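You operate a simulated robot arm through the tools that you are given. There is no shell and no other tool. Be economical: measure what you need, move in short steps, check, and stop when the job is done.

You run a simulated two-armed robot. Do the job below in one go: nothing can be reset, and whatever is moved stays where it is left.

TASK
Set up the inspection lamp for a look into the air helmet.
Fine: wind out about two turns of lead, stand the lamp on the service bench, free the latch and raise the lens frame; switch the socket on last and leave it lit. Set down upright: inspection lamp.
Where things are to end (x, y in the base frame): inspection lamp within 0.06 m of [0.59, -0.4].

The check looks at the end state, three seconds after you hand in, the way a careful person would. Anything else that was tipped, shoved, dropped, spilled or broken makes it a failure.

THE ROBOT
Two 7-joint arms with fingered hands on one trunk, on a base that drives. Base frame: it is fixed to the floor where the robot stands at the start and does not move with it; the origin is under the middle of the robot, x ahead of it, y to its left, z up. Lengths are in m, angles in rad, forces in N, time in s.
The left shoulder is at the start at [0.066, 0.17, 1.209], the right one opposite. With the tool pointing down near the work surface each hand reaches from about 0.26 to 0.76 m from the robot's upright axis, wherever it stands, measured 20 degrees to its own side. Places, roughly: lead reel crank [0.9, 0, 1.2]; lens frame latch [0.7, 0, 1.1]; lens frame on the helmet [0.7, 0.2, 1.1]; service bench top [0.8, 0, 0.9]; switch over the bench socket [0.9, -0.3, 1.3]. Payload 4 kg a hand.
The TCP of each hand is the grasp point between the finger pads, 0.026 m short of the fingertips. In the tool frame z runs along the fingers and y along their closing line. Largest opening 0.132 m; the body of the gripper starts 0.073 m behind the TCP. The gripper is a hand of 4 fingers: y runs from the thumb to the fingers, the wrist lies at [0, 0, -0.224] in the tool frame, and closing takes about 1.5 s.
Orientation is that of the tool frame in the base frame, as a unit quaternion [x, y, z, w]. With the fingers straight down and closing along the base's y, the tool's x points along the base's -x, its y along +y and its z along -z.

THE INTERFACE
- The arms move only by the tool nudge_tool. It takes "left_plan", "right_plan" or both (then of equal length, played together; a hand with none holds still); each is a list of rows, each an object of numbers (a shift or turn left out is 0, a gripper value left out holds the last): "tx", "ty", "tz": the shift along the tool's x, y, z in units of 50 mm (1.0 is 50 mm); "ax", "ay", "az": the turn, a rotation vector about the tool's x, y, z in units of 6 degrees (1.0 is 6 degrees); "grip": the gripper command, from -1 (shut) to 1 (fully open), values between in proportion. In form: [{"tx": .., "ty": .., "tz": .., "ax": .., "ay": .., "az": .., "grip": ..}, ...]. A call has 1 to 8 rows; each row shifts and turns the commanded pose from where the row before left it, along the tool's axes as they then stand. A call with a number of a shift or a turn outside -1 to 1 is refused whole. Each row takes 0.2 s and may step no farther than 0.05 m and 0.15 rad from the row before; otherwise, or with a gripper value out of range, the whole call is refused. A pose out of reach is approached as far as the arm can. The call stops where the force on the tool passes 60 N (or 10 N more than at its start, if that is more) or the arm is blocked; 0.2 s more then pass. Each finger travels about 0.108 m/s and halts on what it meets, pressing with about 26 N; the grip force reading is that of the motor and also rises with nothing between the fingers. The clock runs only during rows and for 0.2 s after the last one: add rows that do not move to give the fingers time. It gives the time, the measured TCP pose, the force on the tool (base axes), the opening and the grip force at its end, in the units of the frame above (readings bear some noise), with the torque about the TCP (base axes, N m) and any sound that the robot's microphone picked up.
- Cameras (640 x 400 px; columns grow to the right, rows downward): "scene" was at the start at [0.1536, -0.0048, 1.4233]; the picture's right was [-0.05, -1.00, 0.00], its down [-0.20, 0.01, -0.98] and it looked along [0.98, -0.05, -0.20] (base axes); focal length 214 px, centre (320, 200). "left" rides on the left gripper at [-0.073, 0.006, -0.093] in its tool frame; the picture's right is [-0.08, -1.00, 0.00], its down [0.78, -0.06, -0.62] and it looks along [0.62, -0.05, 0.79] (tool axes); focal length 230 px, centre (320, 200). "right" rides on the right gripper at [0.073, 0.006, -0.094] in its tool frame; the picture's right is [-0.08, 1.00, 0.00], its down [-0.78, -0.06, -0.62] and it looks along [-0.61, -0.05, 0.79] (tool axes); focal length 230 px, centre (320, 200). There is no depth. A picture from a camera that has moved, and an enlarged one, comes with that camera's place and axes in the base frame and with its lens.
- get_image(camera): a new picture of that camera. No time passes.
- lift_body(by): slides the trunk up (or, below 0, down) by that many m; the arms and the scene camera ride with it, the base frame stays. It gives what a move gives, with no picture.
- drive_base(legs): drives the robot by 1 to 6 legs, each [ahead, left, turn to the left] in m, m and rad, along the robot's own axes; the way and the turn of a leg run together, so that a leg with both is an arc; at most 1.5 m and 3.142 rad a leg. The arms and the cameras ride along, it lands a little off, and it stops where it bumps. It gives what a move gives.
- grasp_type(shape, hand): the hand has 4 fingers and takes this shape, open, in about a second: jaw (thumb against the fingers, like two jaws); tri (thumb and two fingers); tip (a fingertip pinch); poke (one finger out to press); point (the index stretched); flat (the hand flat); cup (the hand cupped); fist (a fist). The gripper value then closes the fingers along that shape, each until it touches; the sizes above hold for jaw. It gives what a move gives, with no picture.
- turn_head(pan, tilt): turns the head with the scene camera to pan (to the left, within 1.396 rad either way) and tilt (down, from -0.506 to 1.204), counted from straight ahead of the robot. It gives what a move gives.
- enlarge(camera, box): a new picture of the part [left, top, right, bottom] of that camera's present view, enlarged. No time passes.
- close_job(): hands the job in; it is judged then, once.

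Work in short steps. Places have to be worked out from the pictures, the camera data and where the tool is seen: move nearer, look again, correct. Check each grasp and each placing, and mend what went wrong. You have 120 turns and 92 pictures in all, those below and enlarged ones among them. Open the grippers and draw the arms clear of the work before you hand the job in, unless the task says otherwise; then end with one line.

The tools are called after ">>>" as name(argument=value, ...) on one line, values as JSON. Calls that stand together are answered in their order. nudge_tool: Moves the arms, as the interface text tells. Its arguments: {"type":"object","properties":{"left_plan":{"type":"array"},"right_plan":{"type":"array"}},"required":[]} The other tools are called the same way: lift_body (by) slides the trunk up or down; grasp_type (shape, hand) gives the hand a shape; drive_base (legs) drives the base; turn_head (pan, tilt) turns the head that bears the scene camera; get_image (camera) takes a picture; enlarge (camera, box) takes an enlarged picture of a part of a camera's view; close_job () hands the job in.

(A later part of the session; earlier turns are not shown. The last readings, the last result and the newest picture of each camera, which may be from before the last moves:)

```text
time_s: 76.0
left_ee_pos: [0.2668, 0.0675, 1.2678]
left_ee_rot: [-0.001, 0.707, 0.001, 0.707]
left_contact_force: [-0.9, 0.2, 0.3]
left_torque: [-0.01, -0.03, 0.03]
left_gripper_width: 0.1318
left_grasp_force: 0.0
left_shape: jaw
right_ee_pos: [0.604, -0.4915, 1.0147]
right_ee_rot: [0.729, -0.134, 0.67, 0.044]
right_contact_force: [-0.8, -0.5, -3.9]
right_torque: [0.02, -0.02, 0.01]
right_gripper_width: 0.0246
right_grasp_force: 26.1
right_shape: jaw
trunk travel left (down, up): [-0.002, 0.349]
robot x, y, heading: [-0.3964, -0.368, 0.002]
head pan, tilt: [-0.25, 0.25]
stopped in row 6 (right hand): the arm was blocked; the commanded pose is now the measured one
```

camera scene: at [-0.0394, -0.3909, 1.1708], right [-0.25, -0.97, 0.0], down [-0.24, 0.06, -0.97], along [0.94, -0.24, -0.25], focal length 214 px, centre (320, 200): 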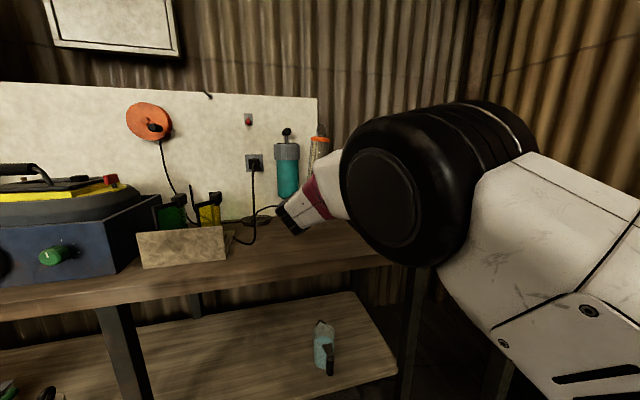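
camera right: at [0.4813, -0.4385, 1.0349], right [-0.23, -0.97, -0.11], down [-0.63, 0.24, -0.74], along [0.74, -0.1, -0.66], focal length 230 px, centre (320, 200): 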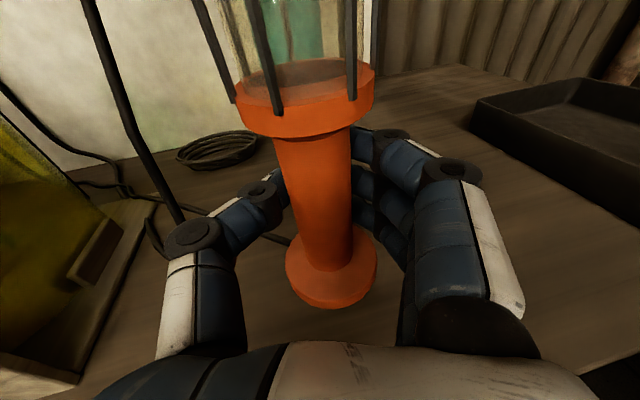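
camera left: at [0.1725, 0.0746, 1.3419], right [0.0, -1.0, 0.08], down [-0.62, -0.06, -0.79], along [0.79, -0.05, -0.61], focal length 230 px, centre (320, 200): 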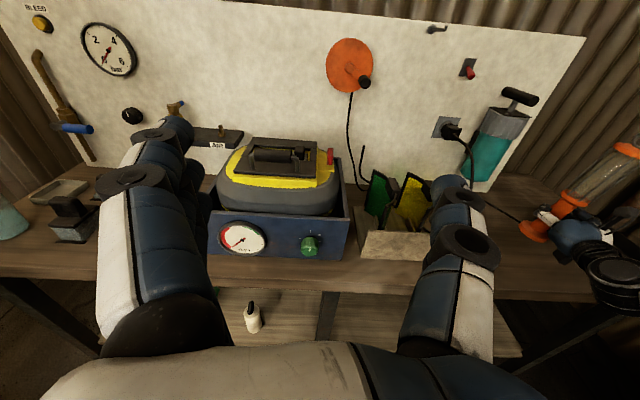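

Blocked again when far inboard, so self-contact limits the inboard side and joints limit the outboard side. I choose the middle: hand about 0.26 m right of the base centre. First outward and up, then base to the left.

>>> nudge_tool(right_plan=[{"ty": 0.66, "tz": 0.19, "tx": 0.3}, {"ty": 0.66, "tz": 0.19, "tx": 0.3}, {"ty": 0.66, "tz": 0.19, "tx": 0.1}, {"ty": 0.66, "tz": 0.19, "tx": 0.1}])

>>> drive_base(legs=[[0, 0.2, 0]])

```text
time_s: 77.0
left_ee_pos: [0.2664, 0.0668, 1.2689]
left_ee_rot: [0.0, 0.706, 0.0, 0.708]
left_contact_force: [-0.4, -0.4, 0.0]
left_torque: [-0.03, -0.02, 0.0]
left_gripper_width: 0.132
left_grasp_force: 0.1
left_shape: jaw
right_ee_pos: [0.6114, -0.627, 1.0353]
right_ee_rot: [0.73, -0.127, 0.671, 0.043]
right_contact_force: [-1.2, 0.0, -4.6]
right_torque: [0.05, 0.03, 0.0]
right_gripper_width: 0.0243
right_grasp_force: 26.2
right_shape: jaw
trunk travel left (down, up): [-0.002, 0.349]
robot x, y, heading: [-0.3984, -0.3682, -0.002]
head pan, tilt: [-0.25, 0.25]
```

```text
time_s: 79.3
left_ee_pos: [0.2683, 0.2672, 1.2683]
left_ee_rot: [-0.001, 0.707, -0.001, 0.707]
left_contact_force: [-0.4, 0.3, 0.4]
left_torque: [0.04, 0.01, 0.02]
left_gripper_width: 0.1319
left_grasp_force: 0.0
left_shape: jaw
right_ee_pos: [0.6111, -0.4269, 1.0366]
right_ee_rot: [0.729, -0.13, 0.671, 0.043]
right_contact_force: [-0.1, -0.1, -5.0]
right_torque: [0.0, 0.02, -0.02]
right_gripper_width: 0.0241
right_grasp_force: 25.7
right_shape: jaw
trunk travel left (down, up): [-0.002, 0.349]
robot x, y, heading: [-0.3996, -0.1656, 0.0]
head pan, tilt: [-0.25, 0.25]
```

Lamp back over (0.61, -0.43). I trim roll and pitch and lower.

>>> nudge_tool(right_plan=[{"az": -0.5, "ay": 0.25}, {"tx": -0.4, "tz": -0.15}, {"tx": -0.4, "tz": -0.15}, {"tx": -0.4, "tz": -0.1}])

```text
time_s: 80.3
left_ee_pos: [0.2684, 0.2655, 1.267]
left_ee_rot: [-0.001, 0.707, 0.001, 0.707]
left_contact_force: [-0.2, 0.2, 0.0]
left_torque: [0.02, 0.06, 0.04]
left_gripper_width: 0.1318
left_grasp_force: 0.0
left_shape: jaw
right_ee_pos: [0.5865, -0.4225, 0.9778]
right_ee_rot: [0.722, -0.112, 0.68, 0.062]
right_contact_force: [-0.5, 0.2, -4.9]
right_torque: [0.1, 0.04, -0.01]
right_gripper_width: 0.0244
right_grasp_force: 25.8
right_shape: jaw
trunk travel left (down, up): [-0.002, 0.349]
robot x, y, heading: [-0.3973, -0.1691, 0.001]
head pan, tilt: [-0.25, 0.25]
```

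Freely lowered to 0.978 and level. Continuing in careful steps.

>>> nudge_tool(right_plan=[{"tx": -0.15}, {"tx": -0.15}])

>>> nudge_tool(right_plan=[{"tx": -0.12}, {"tx": -0.12}])

```text
time_s: 80.9
left_ee_pos: [0.2684, 0.2665, 1.268]
left_ee_rot: [0.0, 0.707, 0.0, 0.707]
left_contact_force: [0.1, -0.3, 0.2]
left_torque: [-0.02, -0.02, 0.0]
left_gripper_width: 0.1319
left_grasp_force: 0.0
left_shape: jaw
right_ee_pos: [0.5867, -0.4292, 0.9672]
right_ee_rot: [0.721, -0.121, 0.679, 0.064]
right_contact_force: [0.3, -0.2, -5.0]
right_torque: [0.03, 0.04, 0.01]
right_gripper_width: 0.0243
right_grasp_force: 25.8
right_shape: jaw
trunk travel left (down, up): [-0.002, 0.349]
robot x, y, heading: [-0.3964, -0.1678, 0.006]
head pan, tilt: [-0.25, 0.25]
```

```text
time_s: 81.5
left_ee_pos: [0.2671, 0.2684, 1.2671]
left_ee_rot: [0.0, 0.707, 0.0, 0.707]
left_contact_force: [-1.0, -0.3, 0.0]
left_torque: [0.01, 0.0, 0.01]
left_gripper_width: 0.1319
left_grasp_force: 0.0
left_shape: jaw
right_ee_pos: [0.5855, -0.4379, 0.9576]
right_ee_rot: [0.719, -0.128, 0.68, 0.064]
right_contact_force: [0.1, -0.2, -4.7]
right_torque: [0.03, 0.04, -0.03]
right_gripper_width: 0.0241
right_grasp_force: 25.8
right_shape: jaw
trunk travel left (down, up): [-0.002, 0.349]
robot x, y, heading: [-0.3979, -0.1655, -0.0]
head pan, tilt: [-0.25, 0.25]
```

The hand again drifts outward below z of about 0.97, so something upstream of the force sensor touches. I look from the left hand and the head.

>>> turn_head(pan=-0.45, tilt=0.5)

>>> get_image(camera="scene")

>>> get_image(camera="right")

```text
time_s: 82.3
left_ee_pos: [0.2668, 0.2667, 1.2682]
left_ee_rot: [0.0, 0.707, 0.0, 0.707]
left_contact_force: [0.4, 0.3, 0.3]
left_torque: [0.0, 0.05, -0.02]
left_gripper_width: 0.132
left_grasp_force: 0.2
left_shape: jaw
right_ee_pos: [0.5858, -0.4394, 0.9528]
right_ee_rot: [0.721, -0.125, 0.678, 0.066]
right_contact_force: [0.2, -0.3, -4.3]
right_torque: [-0.01, 0.04, -0.02]
right_gripper_width: 0.0241
right_grasp_force: 26.1
right_shape: jaw
trunk travel left (down, up): [-0.002, 0.349]
robot x, y, heading: [-0.3944, -0.1692, 0.002]
head pan, tilt: [-0.45, 0.499]
```

```text
43 pictures are left
camera scene: at [-0.048, -0.2083, 1.1477], right [-0.43, -0.9, 0.0], down [-0.43, 0.21, -0.88], along [0.79, -0.38, -0.48], focal length 214 px, centre (320, 200)
```

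scene: 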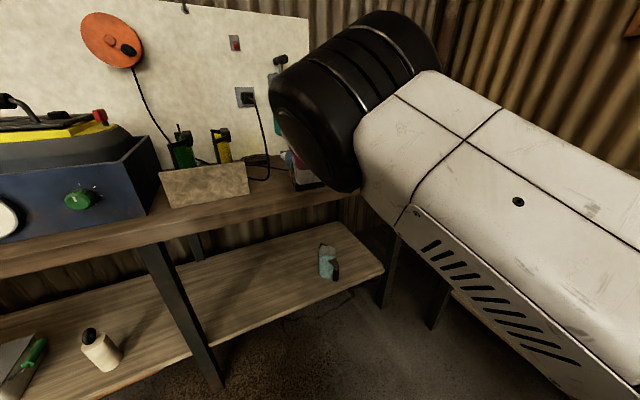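

```text
42 pictures are left
camera right: at [0.498, -0.427, 1.0319], right [-0.28, -0.95, -0.15], down [-0.61, 0.3, -0.73], along [0.74, -0.11, -0.66], focal length 230 px, centre (320, 200)
```

right: 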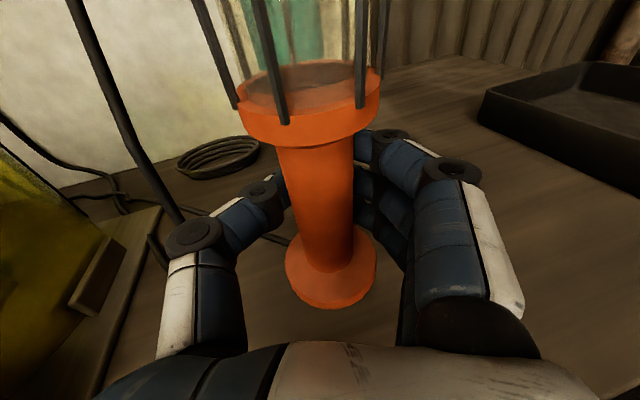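

The forearm rim overhangs the bench edge (x about 0.46), so moving the lamp 40 mm nearer the front should clear it while staying within tolerance. I lift a little, back the base 40 mm and lower again.

>>> nudge_tool(right_plan=[{"tx": 0.5}, {"ty": -0.35, "tx": 0.1, "ax": 0.3}, {"az": -0.4}])

>>> drive_base(legs=[[-0.04, 0, 0]])

>>> nudge_tool(right_plan=[{"tx": -0.3}, {"tx": -0.3}, {"tx": -0.15}])

```text
time_s: 83.3
left_ee_pos: [0.2684, 0.2667, 1.269]
left_ee_rot: [0.0, 0.707, 0.0, 0.707]
left_contact_force: [0.5, -0.1, 0.0]
left_torque: [0.01, 0.02, 0.0]
left_gripper_width: 0.1319
left_grasp_force: 0.1
left_shape: jaw
right_ee_pos: [0.5921, -0.4535, 0.9814]
right_ee_rot: [0.725, -0.123, 0.674, 0.071]
right_contact_force: [0.6, 0.0, -3.8]
right_torque: [0.01, 0.04, 0.0]
right_gripper_width: 0.0241
right_grasp_force: 25.8
right_shape: jaw
trunk travel left (down, up): [-0.002, 0.349]
robot x, y, heading: [-0.3941, -0.168, -0.006]
head pan, tilt: [-0.45, 0.499]
stopped in row 3 (right hand): the arm was blocked; the commanded pose is now the measured one
```

```text
time_s: 84.2
left_ee_pos: [0.2273, 0.2673, 1.2695]
left_ee_rot: [-0.001, 0.707, 0.001, 0.708]
left_contact_force: [0.2, -0.6, 0.2]
left_torque: [0.03, -0.02, -0.05]
left_gripper_width: 0.132
left_grasp_force: 0.1
left_shape: jaw
right_ee_pos: [0.5508, -0.4535, 0.9817]
right_ee_rot: [0.724, -0.123, 0.676, 0.072]
right_contact_force: [-0.4, 0.2, -4.7]
right_torque: [0.05, 0.06, 0.0]
right_gripper_width: 0.0239
right_grasp_force: 26.3
right_shape: jaw
trunk travel left (down, up): [-0.002, 0.349]
robot x, y, heading: [-0.4349, -0.1665, 0.001]
head pan, tilt: [-0.45, 0.499]
```

```text
time_s: 85.0
left_ee_pos: [0.2273, 0.2664, 1.2678]
left_ee_rot: [0.0, 0.707, -0.001, 0.707]
left_contact_force: [-0.4, 0.3, 0.6]
left_torque: [0.0, 0.02, -0.03]
left_gripper_width: 0.1322
left_grasp_force: 0.0
left_shape: jaw
right_ee_pos: [0.5478, -0.4671, 0.9475]
right_ee_rot: [0.721, -0.137, 0.676, 0.072]
right_contact_force: [-0.6, -0.4, -5.5]
right_torque: [-0.03, 0.03, 0.02]
right_gripper_width: 0.0239
right_grasp_force: 26.1
right_shape: jaw
trunk travel left (down, up): [-0.002, 0.349]
robot x, y, heading: [-0.4352, -0.1655, -0.003]
head pan, tilt: [-0.45, 0.499]
```

The block is self-contact pushing the arm outward, so I follow it: shift the base left 50 mm (and 30 mm ahead) with the lamp, then lower with a slight outward motion.

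>>> drive_base(legs=[[0.03, 0.06, 0]])

>>> nudge_tool(right_plan=[{"tx": -0.15, "ty": 0.15}, {"tx": -0.15, "ty": 0.15}])

```text
time_s: 86.2
left_ee_pos: [0.2575, 0.3267, 1.2687]
left_ee_rot: [0.0, 0.707, -0.001, 0.707]
left_contact_force: [0.5, -0.9, 0.7]
left_torque: [-0.02, -0.03, 0.0]
left_gripper_width: 0.1319
left_grasp_force: 0.1
left_shape: jaw
right_ee_pos: [0.5771, -0.4094, 0.9415]
right_ee_rot: [0.724, -0.137, 0.672, 0.076]
right_contact_force: [0.6, 0.8, -4.3]
right_torque: [-0.02, 0.0, -0.03]
right_gripper_width: 0.024
right_grasp_force: 26.6
right_shape: jaw
trunk travel left (down, up): [-0.002, 0.349]
robot x, y, heading: [-0.4011, -0.1039, 0.002]
head pan, tilt: [-0.45, 0.499]
```

```text
time_s: 86.8
left_ee_pos: [0.2538, 0.3296, 1.2705]
left_ee_rot: [-0.001, 0.704, 0.0, 0.71]
left_contact_force: [0.4, 0.0, 0.8]
left_torque: [-0.02, -0.01, 0.01]
left_gripper_width: 0.1315
left_grasp_force: 0.1
left_shape: jaw
right_ee_pos: [0.5723, -0.4177, 0.9374]
right_ee_rot: [0.718, -0.134, 0.679, 0.075]
right_contact_force: [12.2, 3.7, 24.6]
right_torque: [0.04, -0.4, 0.09]
right_gripper_width: 0.0232
right_grasp_force: 26.0
right_shape: jaw
trunk travel left (down, up): [-0.002, 0.349]
robot x, y, heading: [-0.4075, -0.1092, 0.0]
head pan, tilt: [-0.45, 0.499]
```

Contact: 25 N upward, so the lamp stands on the bench at about (0.577, -0.418), practically upright. I ease the pressure.

>>> nudge_tool(right_plan=[{"tx": 0.06}, {}])

>>> get_image(camera="right")

```text
time_s: 87.4
left_ee_pos: [0.2532, 0.3292, 1.2705]
left_ee_rot: [-0.002, 0.705, 0.0, 0.709]
left_contact_force: [-0.4, -0.4, 0.1]
left_torque: [0.03, 0.0, 0.01]
left_gripper_width: 0.132
left_grasp_force: 0.0
left_shape: jaw
right_ee_pos: [0.5711, -0.4192, 0.9379]
right_ee_rot: [0.719, -0.135, 0.678, 0.075]
right_contact_force: [14.7, 3.9, 28.6]
right_torque: [0.11, -0.56, 0.07]
right_gripper_width: 0.0231
right_grasp_force: 25.8
right_shape: jaw
trunk travel left (down, up): [-0.002, 0.349]
robot x, y, heading: [-0.4072, -0.1076, 0.006]
head pan, tilt: [-0.45, 0.499]
```

```text
41 pictures are left
camera right: at [0.4837, -0.4056, 1.0172], right [-0.3, -0.94, -0.15], down [-0.61, 0.31, -0.73], along [0.74, -0.13, -0.66], focal length 230 px, centre (320, 200)
```

right: 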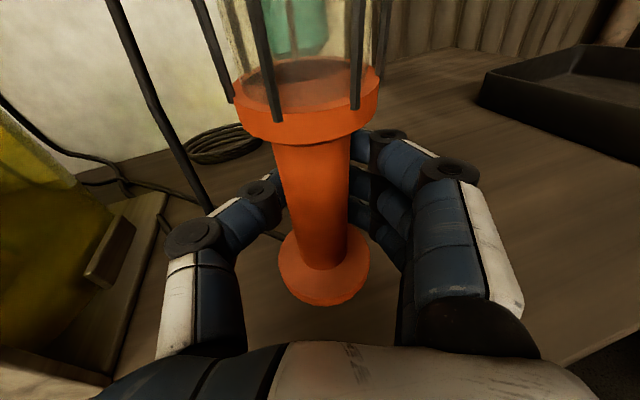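

Still pressed (the command was below). I ease up by another 8 mm.

>>> nudge_tool(right_plan=[{"tx": 0.08}, {"tx": 0.08}])

```text
time_s: 88.0
left_ee_pos: [0.2553, 0.3292, 1.2689]
left_ee_rot: [-0.001, 0.706, -0.001, 0.708]
left_contact_force: [0.3, 0.2, 0.2]
left_torque: [0.0, -0.03, 0.0]
left_gripper_width: 0.1315
left_grasp_force: 0.0
left_shape: jaw
right_ee_pos: [0.5715, -0.4237, 0.9396]
right_ee_rot: [0.723, -0.139, 0.673, 0.076]
right_contact_force: [8.5, 7.8, 18.0]
right_torque: [0.26, -0.36, 0.07]
right_gripper_width: 0.0233
right_grasp_force: 26.1
right_shape: jaw
trunk travel left (down, up): [-0.002, 0.349]
robot x, y, heading: [-0.408, -0.1079, -0.006]
head pan, tilt: [-0.45, 0.499]
```

Pressure is dropping; I open the fingers gradually.

>>> nudge_tool(right_plan=[{"grip": -0.6, "tx": 0.03}, {"grip": -0.5}, {"grip": -0.4}, {"grip": -0.3}, {"grip": -0.2}, {"grip": -0.1}])

>>> get_image(camera="right")

>>> get_image(camera="left")

```text
time_s: 89.4
left_ee_pos: [0.2567, 0.327, 1.2687]
left_ee_rot: [-0.001, 0.707, 0.001, 0.707]
left_contact_force: [-0.1, -0.3, -0.7]
left_torque: [0.01, -0.01, 0.02]
left_gripper_width: 0.1319
left_grasp_force: 0.0
left_shape: jaw
right_ee_pos: [0.5715, -0.4292, 0.9362]
right_ee_rot: [0.723, -0.14, 0.672, 0.078]
right_contact_force: [0.9, 0.1, 0.1]
right_torque: [0.03, 0.01, 0.01]
right_gripper_width: 0.0585
right_grasp_force: 0.0
right_shape: jaw
trunk travel left (down, up): [-0.002, 0.349]
robot x, y, heading: [-0.4082, -0.1074, 0.002]
head pan, tilt: [-0.45, 0.499]
```

```text
40 pictures are left
camera right: at [0.4851, -0.4139, 1.018], right [-0.31, -0.94, -0.15], down [-0.61, 0.32, -0.72], along [0.73, -0.13, -0.67], focal length 230 px, centre (320, 200)
```

right: 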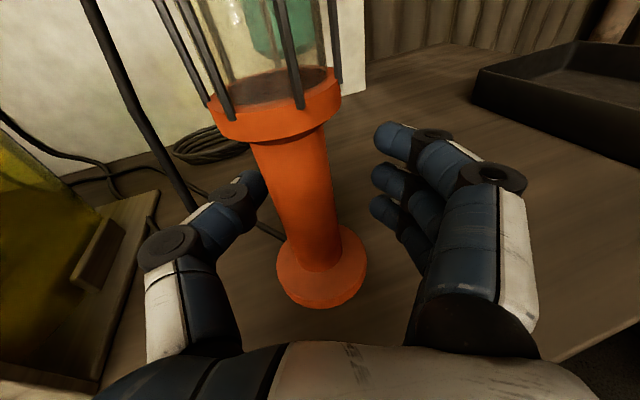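

```text
39 pictures are left
camera left: at [0.1622, 0.3331, 1.3425], right [0.0, -1.0, 0.08], down [-0.62, -0.06, -0.79], along [0.79, -0.05, -0.61], focal length 230 px, centre (320, 200)
```

left: 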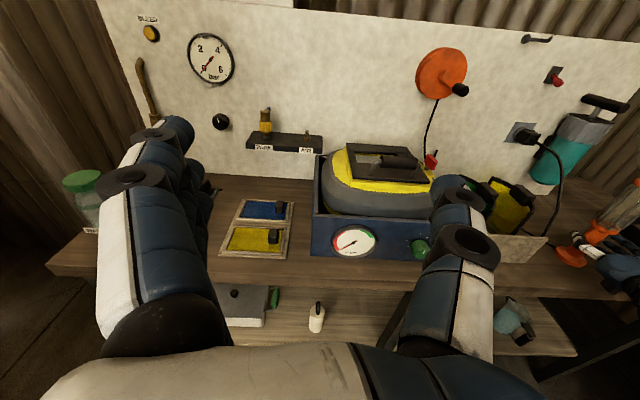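

The lamp stands vertical (its axis points to the image's nadir) at about (0.56, -0.417). I open fully and retreat along the hand's axis by driving the base back.

>>> nudge_tool(right_plan=[{"grip": 0.3}, {"grip": 0.7}, {"grip": 1}, {"grip": 1}, {"grip": 1}, {"grip": 1}])

>>> get_image(camera="right")

```text
time_s: 90.8
left_ee_pos: [0.257, 0.3282, 1.268]
left_ee_rot: [-0.001, 0.706, 0.0, 0.708]
left_contact_force: [-0.5, -0.9, -0.5]
left_torque: [0.04, 0.03, 0.0]
left_gripper_width: 0.1322
left_grasp_force: 0.1
left_shape: jaw
right_ee_pos: [0.5707, -0.4281, 0.9385]
right_ee_rot: [0.723, -0.14, 0.673, 0.076]
right_contact_force: [0.3, 0.4, 0.2]
right_torque: [-0.01, 0.02, 0.02]
right_gripper_width: 0.1316
right_grasp_force: 0.1
right_shape: jaw
trunk travel left (down, up): [-0.002, 0.349]
robot x, y, heading: [-0.4064, -0.1064, -0.002]
head pan, tilt: [-0.45, 0.499]
```

```text
38 pictures are left
camera right: at [0.4851, -0.4135, 1.0193], right [-0.31, -0.94, -0.15], down [-0.61, 0.32, -0.72], along [0.73, -0.13, -0.67], focal length 230 px, centre (320, 200)
```

right: 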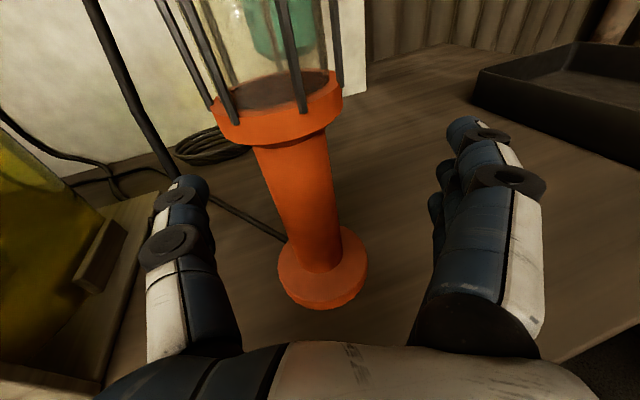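

Wide open with room on both sides; I withdraw by driving back and slightly left.

>>> drive_base(legs=[[-0.24, 0.085, 0]])

>>> turn_head(pan=-0.3, tilt=0.2)

>>> get_image(camera="scene")

>>> get_image(camera="right")

```text
time_s: 92.6
left_ee_pos: [0.0207, 0.411, 1.2687]
left_ee_rot: [0.0, 0.707, 0.0, 0.708]
left_contact_force: [0.6, 1.0, -0.7]
left_torque: [-0.01, 0.02, 0.0]
left_gripper_width: 0.1321
left_grasp_force: 0.0
left_shape: jaw
right_ee_pos: [0.3339, -0.3459, 0.9387]
right_ee_rot: [0.723, -0.142, 0.672, 0.078]
right_contact_force: [-0.4, -0.2, 0.2]
right_torque: [-0.03, 0.0, 0.0]
right_gripper_width: 0.132
right_grasp_force: 0.0
right_shape: jaw
trunk travel left (down, up): [-0.002, 0.349]
robot x, y, heading: [-0.6412, -0.0225, 0.0]
head pan, tilt: [-0.45, 0.499]
```

```text
time_s: 93.4
left_ee_pos: [0.0196, 0.4117, 1.2696]
left_ee_rot: [-0.001, 0.706, 0.0, 0.708]
left_contact_force: [0.2, -0.7, -0.5]
left_torque: [-0.04, 0.03, -0.02]
left_gripper_width: 0.1318
left_grasp_force: 0.0
left_shape: jaw
right_ee_pos: [0.3351, -0.3468, 0.9378]
right_ee_rot: [0.723, -0.141, 0.672, 0.077]
right_contact_force: [0.5, 0.7, -0.2]
right_torque: [0.0, 0.03, 0.0]
right_gripper_width: 0.1316
right_grasp_force: 0.0
right_shape: jaw
trunk travel left (down, up): [-0.002, 0.349]
robot x, y, heading: [-0.6453, -0.0229, -0.001]
head pan, tilt: [-0.3, 0.201]
```

```text
37 pictures are left
camera scene: at [-0.2883, -0.0519, 1.1754], right [-0.3, -0.95, 0.0], down [-0.19, 0.06, -0.98], along [0.94, -0.29, -0.2], focal length 214 px, centre (320, 200)
```

scene: 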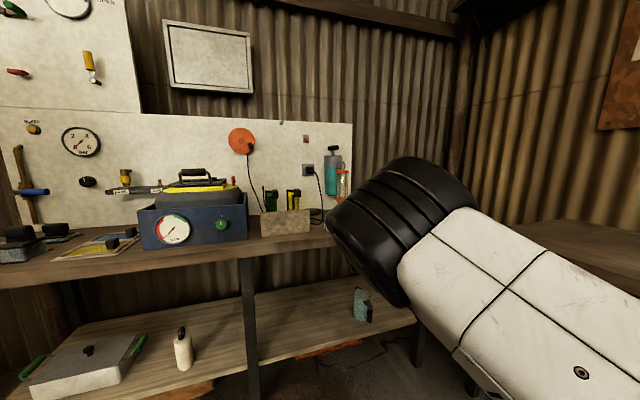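

```text
36 pictures are left
camera right: at [0.2479, -0.3311, 1.019], right [-0.31, -0.94, -0.16], down [-0.61, 0.32, -0.72], along [0.73, -0.13, -0.67], focal length 230 px, centre (320, 200)
```

right: 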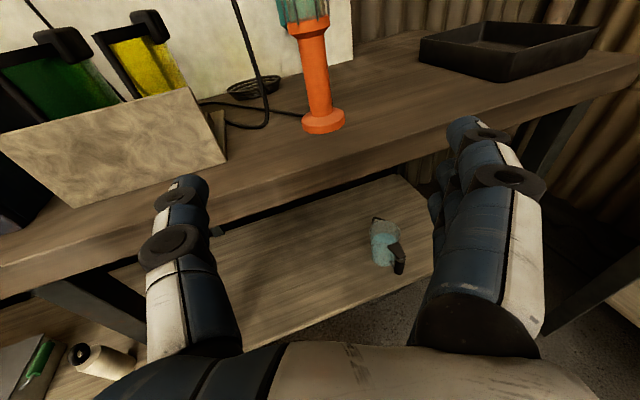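

Lamp stands alone, upright, with its lead on the bench. Next is the helmet: I raise the trunk back up and look.

>>> lift_body(by=0.22)

>>> turn_head(pan=-0.1, tilt=0.3)

>>> get_image(camera="scene")

```text
time_s: 95.8
left_ee_pos: [0.0213, 0.4111, 1.4869]
left_ee_rot: [0.001, 0.707, 0.0, 0.707]
left_contact_force: [0.7, -0.1, 0.1]
left_torque: [0.0, -0.01, -0.02]
left_gripper_width: 0.132
left_grasp_force: 0.0
left_shape: jaw
right_ee_pos: [0.2549, -0.3448, 1.3773]
right_ee_rot: [0.632, -0.149, 0.758, 0.058]
right_contact_force: [-0.3, 1.0, 0.0]
right_torque: [0.0, 0.0, 0.02]
right_gripper_width: 0.1318
right_grasp_force: 0.1
right_shape: jaw
trunk travel left (down, up): [-0.222, 0.129]
robot x, y, heading: [-0.6435, -0.0235, -0.002]
head pan, tilt: [-0.3, 0.201]
```

```text
time_s: 96.5
left_ee_pos: [0.0196, 0.4112, 1.4891]
left_ee_rot: [0.0, 0.707, 0.0, 0.708]
left_contact_force: [0.7, -0.4, 0.4]
left_torque: [0.0, -0.02, 0.0]
left_gripper_width: 0.1317
left_grasp_force: 0.0
left_shape: jaw
right_ee_pos: [0.2551, -0.3448, 1.3783]
right_ee_rot: [0.632, -0.149, 0.759, 0.058]
right_contact_force: [0.3, -0.2, 0.0]
right_torque: [0.0, -0.02, 0.03]
right_gripper_width: 0.1319
right_grasp_force: 0.1
right_shape: jaw
trunk travel left (down, up): [-0.222, 0.129]
robot x, y, heading: [-0.6446, -0.0257, 0.002]
head pan, tilt: [-0.099, 0.3]
```

```text
35 pictures are left
camera scene: at [-0.4896, -0.0336, 1.4145], right [-0.1, -0.99, 0.0], down [-0.29, 0.03, -0.96], along [0.95, -0.1, -0.3], focal length 214 px, centre (320, 200)
```

scene: 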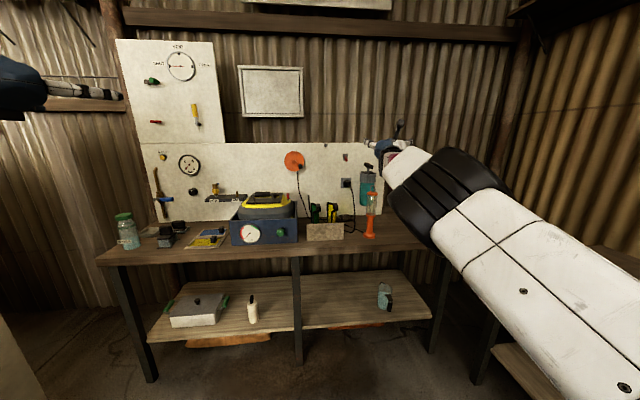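

Lamp looks good from here too. Before driving to the helmet I pull the right hand in toward the robot.

>>> nudge_tool(right_plan=[{"tz": -0.9, "ty": 0.3}, {"tz": -0.9, "ty": 0.3}, {"tz": -0.9, "ty": 0.3}, {"tz": -0.9, "ty": 0.3}, {"tz": -0.9, "ty": 0.3}, {"tz": -0.9, "ty": 0.3}, {"tz": -0.9, "ty": 0.3}])

```text
time_s: 98.1
left_ee_pos: [0.0189, 0.4102, 1.4905]
left_ee_rot: [0.0, 0.707, 0.0, 0.708]
left_contact_force: [-0.4, 0.5, 0.3]
left_torque: [0.0, 0.02, 0.0]
left_gripper_width: 0.132
left_grasp_force: 0.1
left_shape: jaw
right_ee_pos: [-0.0709, -0.3471, 1.3123]
right_ee_rot: [0.631, -0.151, 0.759, 0.059]
right_contact_force: [-0.8, -0.2, -0.3]
right_torque: [-0.02, 0.03, 0.0]
right_gripper_width: 0.1317
right_grasp_force: 0.1
right_shape: jaw
trunk travel left (down, up): [-0.222, 0.129]
robot x, y, heading: [-0.6457, -0.0224, 0.003]
head pan, tilt: [-0.099, 0.3]
```

Driving forward to about x = -0.1, with both hands well above the bench items.

>>> drive_base(legs=[[0.55, 0.02, 0]])

>>> turn_head(pan=0.1, tilt=0.45)

>>> get_image(camera="scene")

```text
time_s: 101.3
left_ee_pos: [0.5706, 0.4307, 1.4884]
left_ee_rot: [-0.001, 0.707, 0.0, 0.708]
left_contact_force: [-0.2, -0.5, 0.4]
left_torque: [-0.01, -0.02, -0.03]
left_gripper_width: 0.1319
left_grasp_force: 0.2
left_shape: jaw
right_ee_pos: [0.4818, -0.3285, 1.3115]
right_ee_rot: [0.632, -0.151, 0.758, 0.061]
right_contact_force: [-0.7, 0.2, 0.2]
right_torque: [0.04, 0.0, -0.01]
right_gripper_width: 0.1321
right_grasp_force: 0.1
right_shape: jaw
trunk travel left (down, up): [-0.222, 0.129]
robot x, y, heading: [-0.0918, -0.0035, -0.002]
head pan, tilt: [-0.099, 0.3]
```

```text
time_s: 102.0
left_ee_pos: [0.5688, 0.4315, 1.4882]
left_ee_rot: [-0.001, 0.707, 0.0, 0.708]
left_contact_force: [-0.2, -0.5, -0.6]
left_torque: [0.0, 0.01, -0.01]
left_gripper_width: 0.132
left_grasp_force: 0.1
left_shape: jaw
right_ee_pos: [0.4807, -0.328, 1.3115]
right_ee_rot: [0.632, -0.151, 0.758, 0.059]
right_contact_force: [-0.5, -0.2, -0.8]
right_torque: [-0.04, 0.03, 0.01]
right_gripper_width: 0.132
right_grasp_force: 0.1
right_shape: jaw
trunk travel left (down, up): [-0.222, 0.129]
robot x, y, heading: [-0.0982, -0.0005, 0.001]
head pan, tilt: [0.099, 0.45]
```

```text
34 pictures are left
camera scene: at [0.0586, 0.0046, 1.4006], right [0.1, -1.0, 0.0], down [-0.43, -0.04, -0.9], along [0.9, 0.09, -0.43], focal length 214 px, centre (320, 200)
```

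scene: 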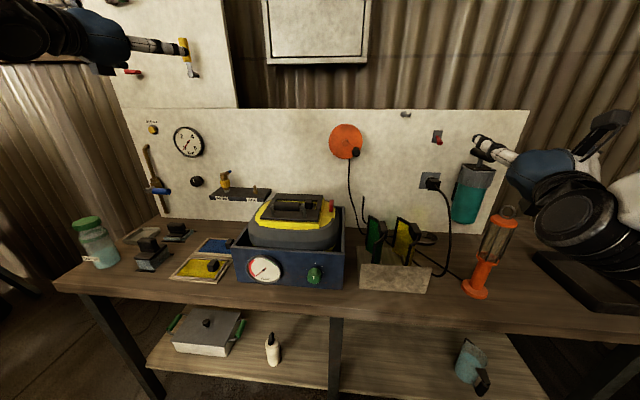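

From here the lamp base works out at (0.57, -0.42), within tolerance. Now a close look at latch and frame.

>>> enlarge(camera="scene", box=[245, 185, 350, 255])

```text
5.71 times, centred on (298, 220) of scene
camera zoom: at [0.0586, 0.0046, 1.4006], right [0.1, -1.0, 0.0], down [-0.43, -0.04, -0.9], along [0.9, 0.09, -0.43], focal length 1226 px, centre (449, 86)
```

zoom: 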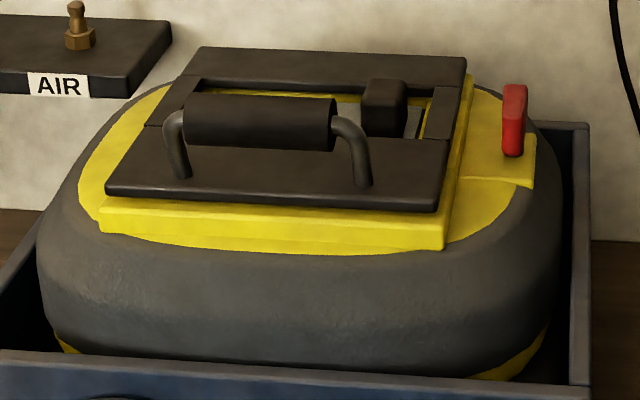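

The red latch stands on the frame's right side. I bring the left hand camera over it for a clear view.

>>> nudge_tool(left_plan=[{"ty": -0.85, "tx": 0.45}, {"ty": -0.85, "tx": 0.45}, {"ty": -0.85, "tx": 0.45}, {"ty": -0.85, "tx": 0.45}, {"ty": -0.85, "tx": 0.45}, {"ty": -0.85, "tx": 0.45}, {"ty": -0.85, "tx": 0.45}, {"ty": -0.85, "tx": 0.45}])

>>> get_image(camera="left")

```text
time_s: 103.8
left_ee_pos: [0.5713, 0.0887, 1.3073]
left_ee_rot: [-0.001, 0.706, 0.0, 0.708]
left_contact_force: [0.5, 0.7, 1.1]
left_torque: [0.0, -0.05, 0.03]
left_gripper_width: 0.132
left_grasp_force: 0.0
left_shape: jaw
right_ee_pos: [0.4807, -0.3285, 1.3116]
right_ee_rot: [0.631, -0.152, 0.758, 0.059]
right_contact_force: [-0.1, -0.2, -0.1]
right_torque: [-0.03, -0.02, 0.01]
right_gripper_width: 0.1319
right_grasp_force: 0.0
right_shape: jaw
trunk travel left (down, up): [-0.222, 0.129]
robot x, y, heading: [-0.0943, -0.0025, 0.003]
head pan, tilt: [0.099, 0.45]
```

```text
32 pictures are left
camera left: at [0.4765, 0.0945, 1.3816], right [0.0, -1.0, 0.08], down [-0.62, -0.06, -0.79], along [0.79, -0.05, -0.61], focal length 230 px, centre (320, 200)
```

left: 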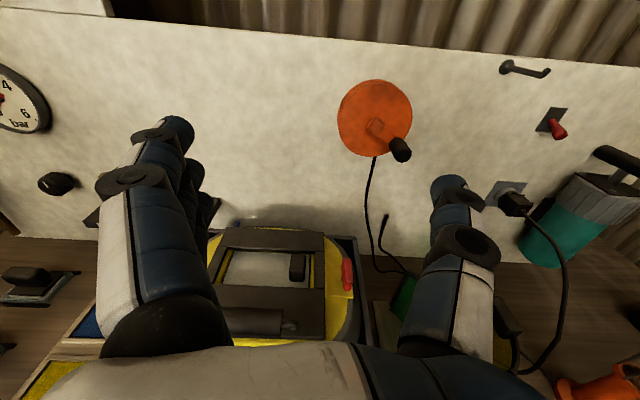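

>>> enlarge(camera="left", box=[210, 220, 380, 350])

```text
3.08 times, centred on (295, 285) of left
camera zoom: at [0.4765, 0.0945, 1.3816], right [0.0, -1.0, 0.08], down [-0.62, -0.06, -0.79], along [0.79, -0.05, -0.61], focal length 708 px, centre (397, -62)
```

zoom: 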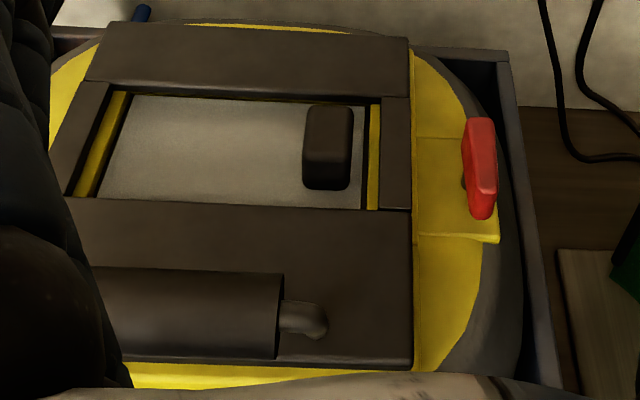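

The latch looks like a red turn-button, a bar about 5 cm long on a short stem at about (0.675, 0.03, 1.09), lying along x. I move the camera closer to see its pivot.

>>> nudge_tool(left_plan=[{"ty": -0.3, "tx": 0.55, "tz": 0.1}, {"ty": -0.3, "tx": 0.55, "tz": 0.1}, {"ty": -0.3, "tx": 0.55, "tz": 0.1}, {"ty": -0.3, "tx": 0.55, "tz": 0.1}])

>>> enlarge(camera="left", box=[220, 190, 440, 330])

```text
time_s: 104.8
left_ee_pos: [0.5919, 0.0312, 1.1969]
left_ee_rot: [-0.001, 0.706, 0.0, 0.708]
left_contact_force: [-0.2, 0.0, -0.1]
left_torque: [0.01, -0.04, 0.01]
left_gripper_width: 0.1318
left_grasp_force: 0.0
left_shape: jaw
right_ee_pos: [0.4814, -0.3284, 1.3116]
right_ee_rot: [0.632, -0.151, 0.758, 0.06]
right_contact_force: [0.3, -0.2, -1.0]
right_torque: [0.0, -0.01, -0.05]
right_gripper_width: 0.1318
right_grasp_force: 0.1
right_shape: jaw
trunk travel left (down, up): [-0.222, 0.129]
robot x, y, heading: [-0.0925, -0.0058, -0.007]
head pan, tilt: [0.099, 0.45]
```

```text
2.86 times, centred on (330, 260) of left
camera zoom: at [0.4968, 0.0362, 1.2715], right [0.0, -1.0, 0.08], down [-0.62, -0.06, -0.79], along [0.79, -0.05, -0.61], focal length 657 px, centre (291, 29)
```

zoom: 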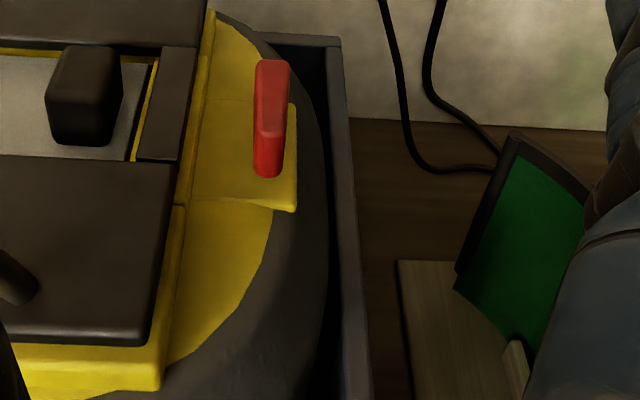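

It is a bar on a vertical stem, so a quarter-turn button. I drive closer and turn the left hand to point down over it, raised 5 cm.

>>> drive_base(legs=[[0.08, 0, 0]])

>>> nudge_tool(left_plan=[{"tx": -1}, {"ay": 1}, {"ay": 1}, {"ay": 1}, {"ay": 1}, {"ay": 1}, {"ay": 1}, {"ay": 1}])

>>> nudge_tool(left_plan=[{"ay": 1}, {"ay": 1}, {"ay": 1}, {"ay": 1}, {"ay": 1}, {"ay": 1}, {"ay": 1}, {"ay": 1}])

>>> grasp_type(hand="left", shape="tip")

>>> get_image(camera="left")

>>> enlarge(camera="scene", box=[240, 100, 400, 260])

```text
time_s: 105.8
left_ee_pos: [0.6709, 0.0325, 1.1977]
left_ee_rot: [0.0, 0.707, 0.0, 0.707]
left_contact_force: [0.4, -0.2, 0.7]
left_torque: [0.03, -0.02, 0.01]
left_gripper_width: 0.132
left_grasp_force: 0.0
left_shape: jaw
right_ee_pos: [0.5616, -0.3264, 1.3126]
right_ee_rot: [0.632, -0.151, 0.758, 0.06]
right_contact_force: [0.5, 0.5, -0.1]
right_torque: [-0.01, 0.01, -0.02]
right_gripper_width: 0.1321
right_grasp_force: 0.1
right_shape: jaw
trunk travel left (down, up): [-0.222, 0.129]
robot x, y, heading: [-0.0092, -0.0024, 0.001]
head pan, tilt: [0.099, 0.45]
```

```text
time_s: 107.7
left_ee_pos: [0.6698, 0.0312, 1.2483]
left_ee_rot: [-0.001, 0.914, 0.0, 0.406]
left_contact_force: [-1.2, -0.1, 0.1]
left_torque: [0.01, -0.01, 0.01]
left_gripper_width: 0.1318
left_grasp_force: 0.0
left_shape: jaw
right_ee_pos: [0.5616, -0.3279, 1.3115]
right_ee_rot: [0.632, -0.15, 0.757, 0.06]
right_contact_force: [0.9, 0.0, 0.9]
right_torque: [-0.02, 0.0, 0.01]
right_gripper_width: 0.1317
right_grasp_force: 0.0
right_shape: jaw
trunk travel left (down, up): [-0.222, 0.129]
robot x, y, heading: [-0.0146, -0.0053, 0.003]
head pan, tilt: [0.099, 0.45]
```

```text
time_s: 109.5
left_ee_pos: [0.6328, 0.0435, 1.2389]
left_ee_rot: [-0.001, 1.0, 0.0, 0.0]
left_contact_force: [-0.3, -0.5, 0.7]
left_torque: [0.0, 0.0, -0.01]
left_gripper_width: 0.1317
left_grasp_force: 0.1
left_shape: jaw
left hand out of reach, approached as far as the arm can: row 7, 8
right_ee_pos: [0.5603, -0.3273, 1.3119]
right_ee_rot: [0.632, -0.151, 0.758, 0.059]
right_contact_force: [1.5, -0.4, 0.0]
right_torque: [-0.01, 0.05, 0.05]
right_gripper_width: 0.1319
right_grasp_force: 0.0
right_shape: jaw
trunk travel left (down, up): [-0.222, 0.129]
robot x, y, heading: [-0.0137, -0.005, 0.003]
head pan, tilt: [0.099, 0.45]
```

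```text
time_s: 110.3
left_ee_pos: [0.6339, 0.0437, 1.2398]
left_ee_rot: [0.0, 1.0, 0.0, 0.001]
left_contact_force: [0.7, -0.1, 0.6]
left_torque: [-0.01, -0.03, -0.03]
left_gripper_width: 0.1319
left_grasp_force: 0.0
left_shape: tip
right_ee_pos: [0.5603, -0.3276, 1.3115]
right_ee_rot: [0.631, -0.152, 0.758, 0.06]
right_contact_force: [-0.2, -0.5, -0.2]
right_torque: [0.01, 0.0, 0.01]
right_gripper_width: 0.132
right_grasp_force: 0.2
right_shape: jaw
trunk travel left (down, up): [-0.222, 0.129]
robot x, y, heading: [-0.0145, -0.0049, -0.001]
head pan, tilt: [0.099, 0.45]
```

```text
29 pictures are left
camera left: at [0.7053, 0.0492, 1.3338], right [0.08, -1.0, 0.0], down [-0.79, -0.06, 0.62], along [-0.61, -0.05, -0.79], focal length 230 px, centre (320, 200)
```

left: 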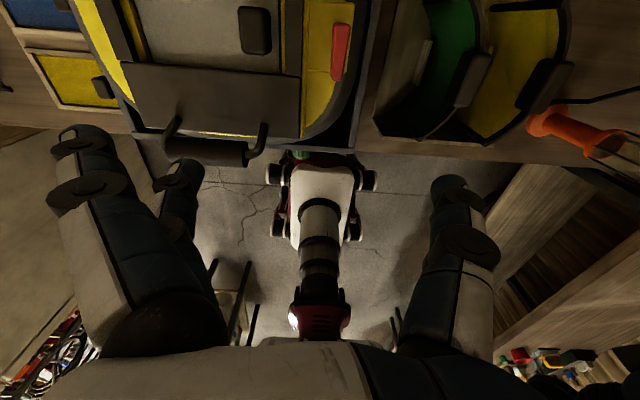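

```text
2.50 times, centred on (320, 180) of scene
camera zoom: at [0.1382, 0.0049, 1.4005], right [0.1, -0.99, 0.0], down [-0.43, -0.04, -0.9], along [0.9, 0.09, -0.44], focal length 536 px, centre (320, 250)
```

zoom: 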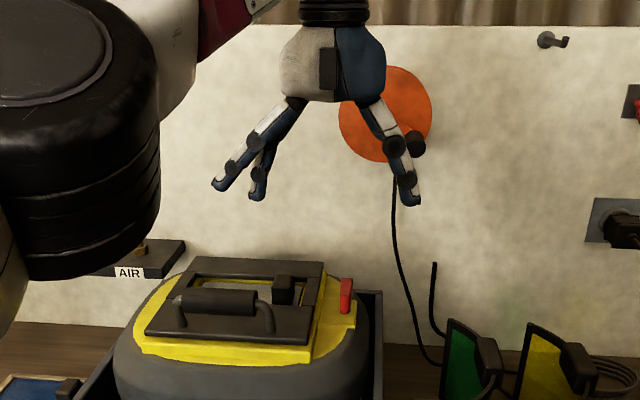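

The latch from above is centred at about (0.684, 0.030), top at z 1.10. I drive 5 cm closer, centre over it, close to a narrow opening and descend partway.

>>> drive_base(legs=[[0.05, 0, 0]])

>>> nudge_tool(left_plan=[{"ty": -0.27, "grip": -0.3}, {"tz": 0.5, "grip": -0.3}, {"tz": 0.5, "grip": -0.3}, {"tz": 0.4, "grip": -0.3}, {"grip": -0.3}])

>>> enlarge(camera="scene", box=[250, 150, 390, 270])

>>> get_image(camera="left")

```text
time_s: 111.3
left_ee_pos: [0.6844, 0.0433, 1.2395]
left_ee_rot: [-0.002, 1.0, 0.0, -0.001]
left_contact_force: [0.4, 0.5, 0.0]
left_torque: [-0.03, 0.05, -0.02]
left_gripper_width: 0.1318
left_grasp_force: 0.1
left_shape: tip
right_ee_pos: [0.6109, -0.3275, 1.3112]
right_ee_rot: [0.632, -0.15, 0.758, 0.058]
right_contact_force: [-0.3, 0.4, -0.2]
right_torque: [0.0, -0.02, -0.04]
right_gripper_width: 0.132
right_grasp_force: 0.1
right_shape: jaw
trunk travel left (down, up): [-0.222, 0.129]
robot x, y, heading: [0.0388, -0.0043, -0.003]
head pan, tilt: [0.099, 0.45]
```

```text
time_s: 112.5
left_ee_pos: [0.6783, 0.0299, 1.1694]
left_ee_rot: [-0.001, 1.0, 0.0, 0.001]
left_contact_force: [-0.4, 0.6, 0.4]
left_torque: [0.0, 0.01, 0.04]
left_gripper_width: 0.0468
left_grasp_force: 0.0
left_shape: tip
left hand out of reach, approached as far as the arm can: row 1
right_ee_pos: [0.6087, -0.3282, 1.3123]
right_ee_rot: [0.631, -0.152, 0.758, 0.061]
right_contact_force: [-0.4, -1.0, -0.5]
right_torque: [0.0, 0.0, -0.02]
right_gripper_width: 0.1318
right_grasp_force: 0.0
right_shape: jaw
trunk travel left (down, up): [-0.222, 0.129]
robot x, y, heading: [0.0367, -0.0002, -0.001]
head pan, tilt: [0.099, 0.45]
```

```text
3.33 times, centred on (320, 210) of scene
camera zoom: at [0.1874, 0.0045, 1.4006], right [0.1, -0.99, 0.0], down [-0.43, -0.04, -0.9], along [0.9, 0.09, -0.43], focal length 715 px, centre (320, 167)
```

zoom: 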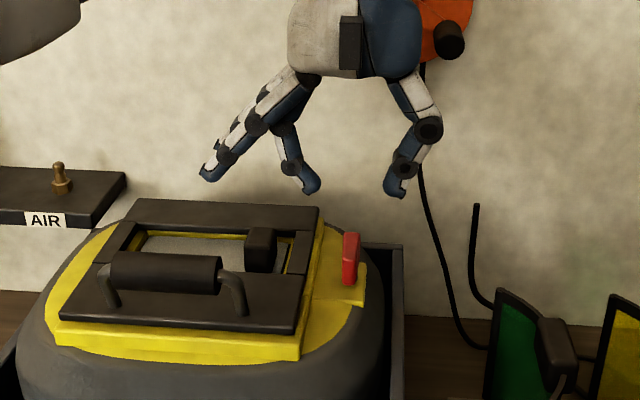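

```text
26 pictures are left
camera left: at [0.7503, 0.0357, 1.2628], right [0.08, -1.0, 0.0], down [-0.79, -0.06, 0.62], along [-0.61, -0.05, -0.79], focal length 230 px, centre (320, 200)
```

left: 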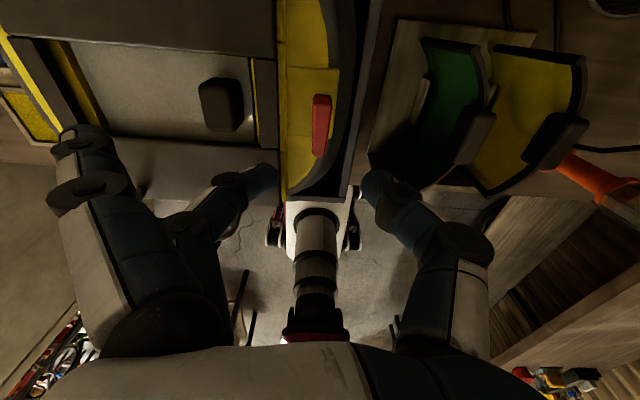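

Finger and thumb straddle the bar in y; it lies about 8 mm further ahead. I descend to bracket its top.

>>> nudge_tool(left_plan=[{"tx": -0.16, "tz": 0.35}, {"tz": 0.4}, {"tz": 0.35}, {}])

>>> get_image(camera="left")

```text
time_s: 113.5
left_ee_pos: [0.6865, 0.0293, 1.1124]
left_ee_rot: [0.0, 1.0, 0.0, 0.001]
left_contact_force: [-0.1, 1.3, 0.8]
left_torque: [-0.01, 0.0, -0.03]
left_gripper_width: 0.0467
left_grasp_force: 0.0
left_shape: tip
right_ee_pos: [0.6097, -0.3261, 1.312]
right_ee_rot: [0.631, -0.151, 0.759, 0.059]
right_contact_force: [-0.3, -0.6, 0.8]
right_torque: [-0.02, 0.03, -0.02]
right_gripper_width: 0.1319
right_grasp_force: 0.0
right_shape: jaw
trunk travel left (down, up): [-0.222, 0.129]
robot x, y, heading: [0.0356, -0.0022, 0.002]
head pan, tilt: [0.099, 0.45]
```

```text
25 pictures are left
camera left: at [0.7588, 0.0357, 1.2076], right [0.08, -1.0, 0.0], down [-0.79, -0.06, 0.62], along [-0.61, -0.05, -0.79], focal length 230 px, centre (320, 200)
```

left: 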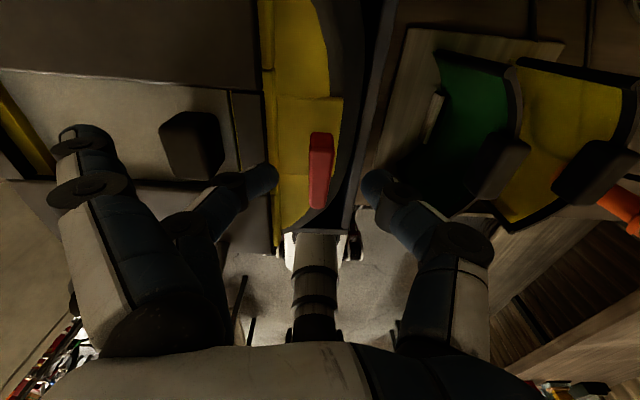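

The bar lies between index and thumb. I pinch it.

>>> nudge_tool(left_plan=[{"grip": -1}, {"grip": -1}, {"grip": -1}, {"grip": -1}, {"grip": -1}])

```text
time_s: 114.7
left_ee_pos: [0.6861, 0.0303, 1.1151]
left_ee_rot: [-0.002, 1.0, -0.001, 0.003]
left_contact_force: [7.6, 3.7, 21.2]
left_torque: [0.13, -0.11, 0.0]
left_gripper_width: 0.0047
left_grasp_force: 26.0
left_shape: tip
right_ee_pos: [0.6081, -0.3274, 1.3134]
right_ee_rot: [0.631, -0.151, 0.758, 0.06]
right_contact_force: [-0.6, -0.8, -0.6]
right_torque: [-0.02, 0.0, 0.04]
right_gripper_width: 0.1317
right_grasp_force: 0.0
right_shape: jaw
trunk travel left (down, up): [-0.222, 0.129]
robot x, y, heading: [0.036, -0.0024, 0.002]
head pan, tilt: [0.099, 0.45]
```

Opening reads 0.005 m with 21 N upward; I check what is pinched.

>>> get_image(camera="left")

>>> enlarge(camera="scene", box=[280, 160, 380, 235])

```text
24 pictures are left
camera left: at [0.7585, 0.0366, 1.21], right [0.08, -1.0, 0.0], down [-0.79, -0.06, 0.61], along [-0.61, -0.05, -0.79], focal length 230 px, centre (320, 200)
```

left: 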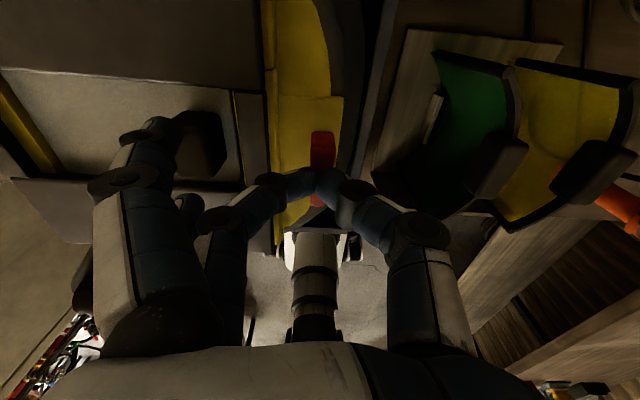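

```text
5.33 times, centred on (330, 198) of scene
camera zoom: at [0.1868, 0.0054, 1.4009], right [0.1, -0.99, 0.0], down [-0.43, -0.04, -0.9], along [0.9, 0.09, -0.43], focal length 1144 px, centre (267, 213)
```

zoom: 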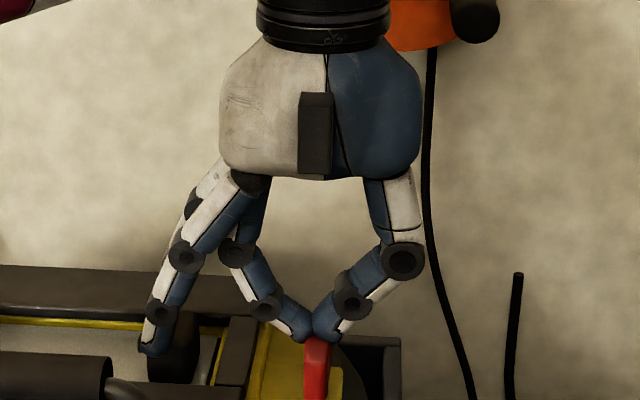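

The fingertips closed just above the bar. I reopen, go 15 mm lower and pinch again.

>>> nudge_tool(left_plan=[{"grip": -0.4}, {"grip": -0.4}, {"grip": -0.4, "tz": 0.15}, {"tz": 0.15}, {"grip": -1}, {"grip": -1}, {"grip": -1}, {"grip": -1}])

>>> enlarge(camera="left", box=[220, 80, 420, 260])

```text
time_s: 116.5
left_ee_pos: [0.6864, 0.0279, 1.0988]
left_ee_rot: [0.001, 1.0, -0.001, 0.001]
left_contact_force: [-0.9, -10.2, 0.1]
left_torque: [-0.18, 0.03, -0.01]
left_gripper_width: 0.0094
left_grasp_force: 25.8
left_shape: tip
right_ee_pos: [0.6091, -0.3284, 1.3119]
right_ee_rot: [0.632, -0.152, 0.758, 0.06]
right_contact_force: [-0.4, -0.3, -0.4]
right_torque: [0.01, 0.02, -0.02]
right_gripper_width: 0.1322
right_grasp_force: 0.1
right_shape: jaw
trunk travel left (down, up): [-0.222, 0.129]
robot x, y, heading: [0.0386, -0.0057, 0.004]
head pan, tilt: [0.099, 0.45]
```

```text
2.22 times, centred on (320, 170) of left
camera zoom: at [0.7587, 0.0334, 1.1928], right [0.08, -1.0, 0.0], down [-0.79, -0.06, 0.62], along [-0.61, -0.05, -0.79], focal length 511 px, centre (320, 267)
```

zoom: 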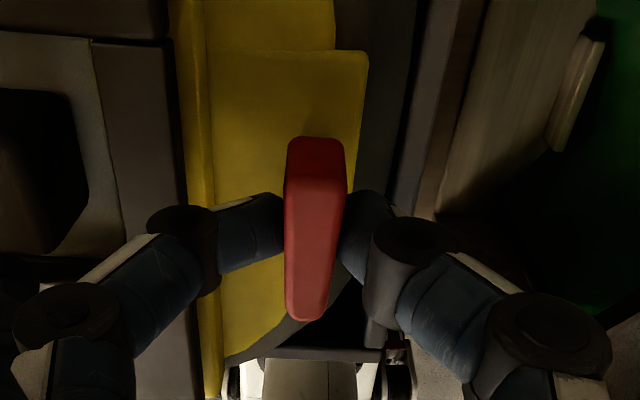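

Now the bar is pinched (0.009 m). I try a small turn, near end swinging outward, and read the torque.

>>> nudge_tool(left_plan=[{"az": -0.7}, {"az": -0.7}, {"az": -0.7}])

```text
time_s: 117.3
left_ee_pos: [0.6858, 0.0267, 1.0979]
left_ee_rot: [-0.111, 0.994, 0.0, 0.001]
left_contact_force: [3.2, -14.4, 1.7]
left_torque: [-0.24, -0.01, -0.18]
left_gripper_width: 0.0086
left_grasp_force: 25.4
left_shape: tip
right_ee_pos: [0.6102, -0.3289, 1.3105]
right_ee_rot: [0.632, -0.152, 0.758, 0.059]
right_contact_force: [-0.2, 0.1, 0.4]
right_torque: [0.0, 0.01, 0.01]
right_gripper_width: 0.1317
right_grasp_force: 0.0
right_shape: jaw
trunk travel left (down, up): [-0.222, 0.129]
robot x, y, heading: [0.037, -0.0086, 0.004]
head pan, tilt: [0.099, 0.45]
```

>>> enlarge(camera="left", box=[220, 80, 420, 260])

```text
2.22 times, centred on (320, 170) of left
camera zoom: at [0.7559, 0.049, 1.1931], right [0.29, -0.96, 0.0], down [-0.75, -0.23, 0.62], along [-0.59, -0.18, -0.79], focal length 511 px, centre (320, 267)
```

zoom: 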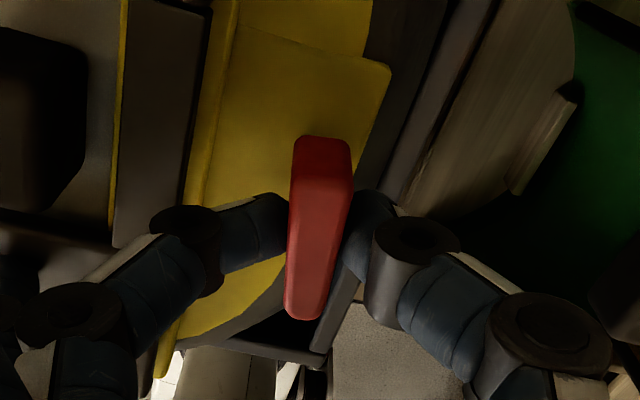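

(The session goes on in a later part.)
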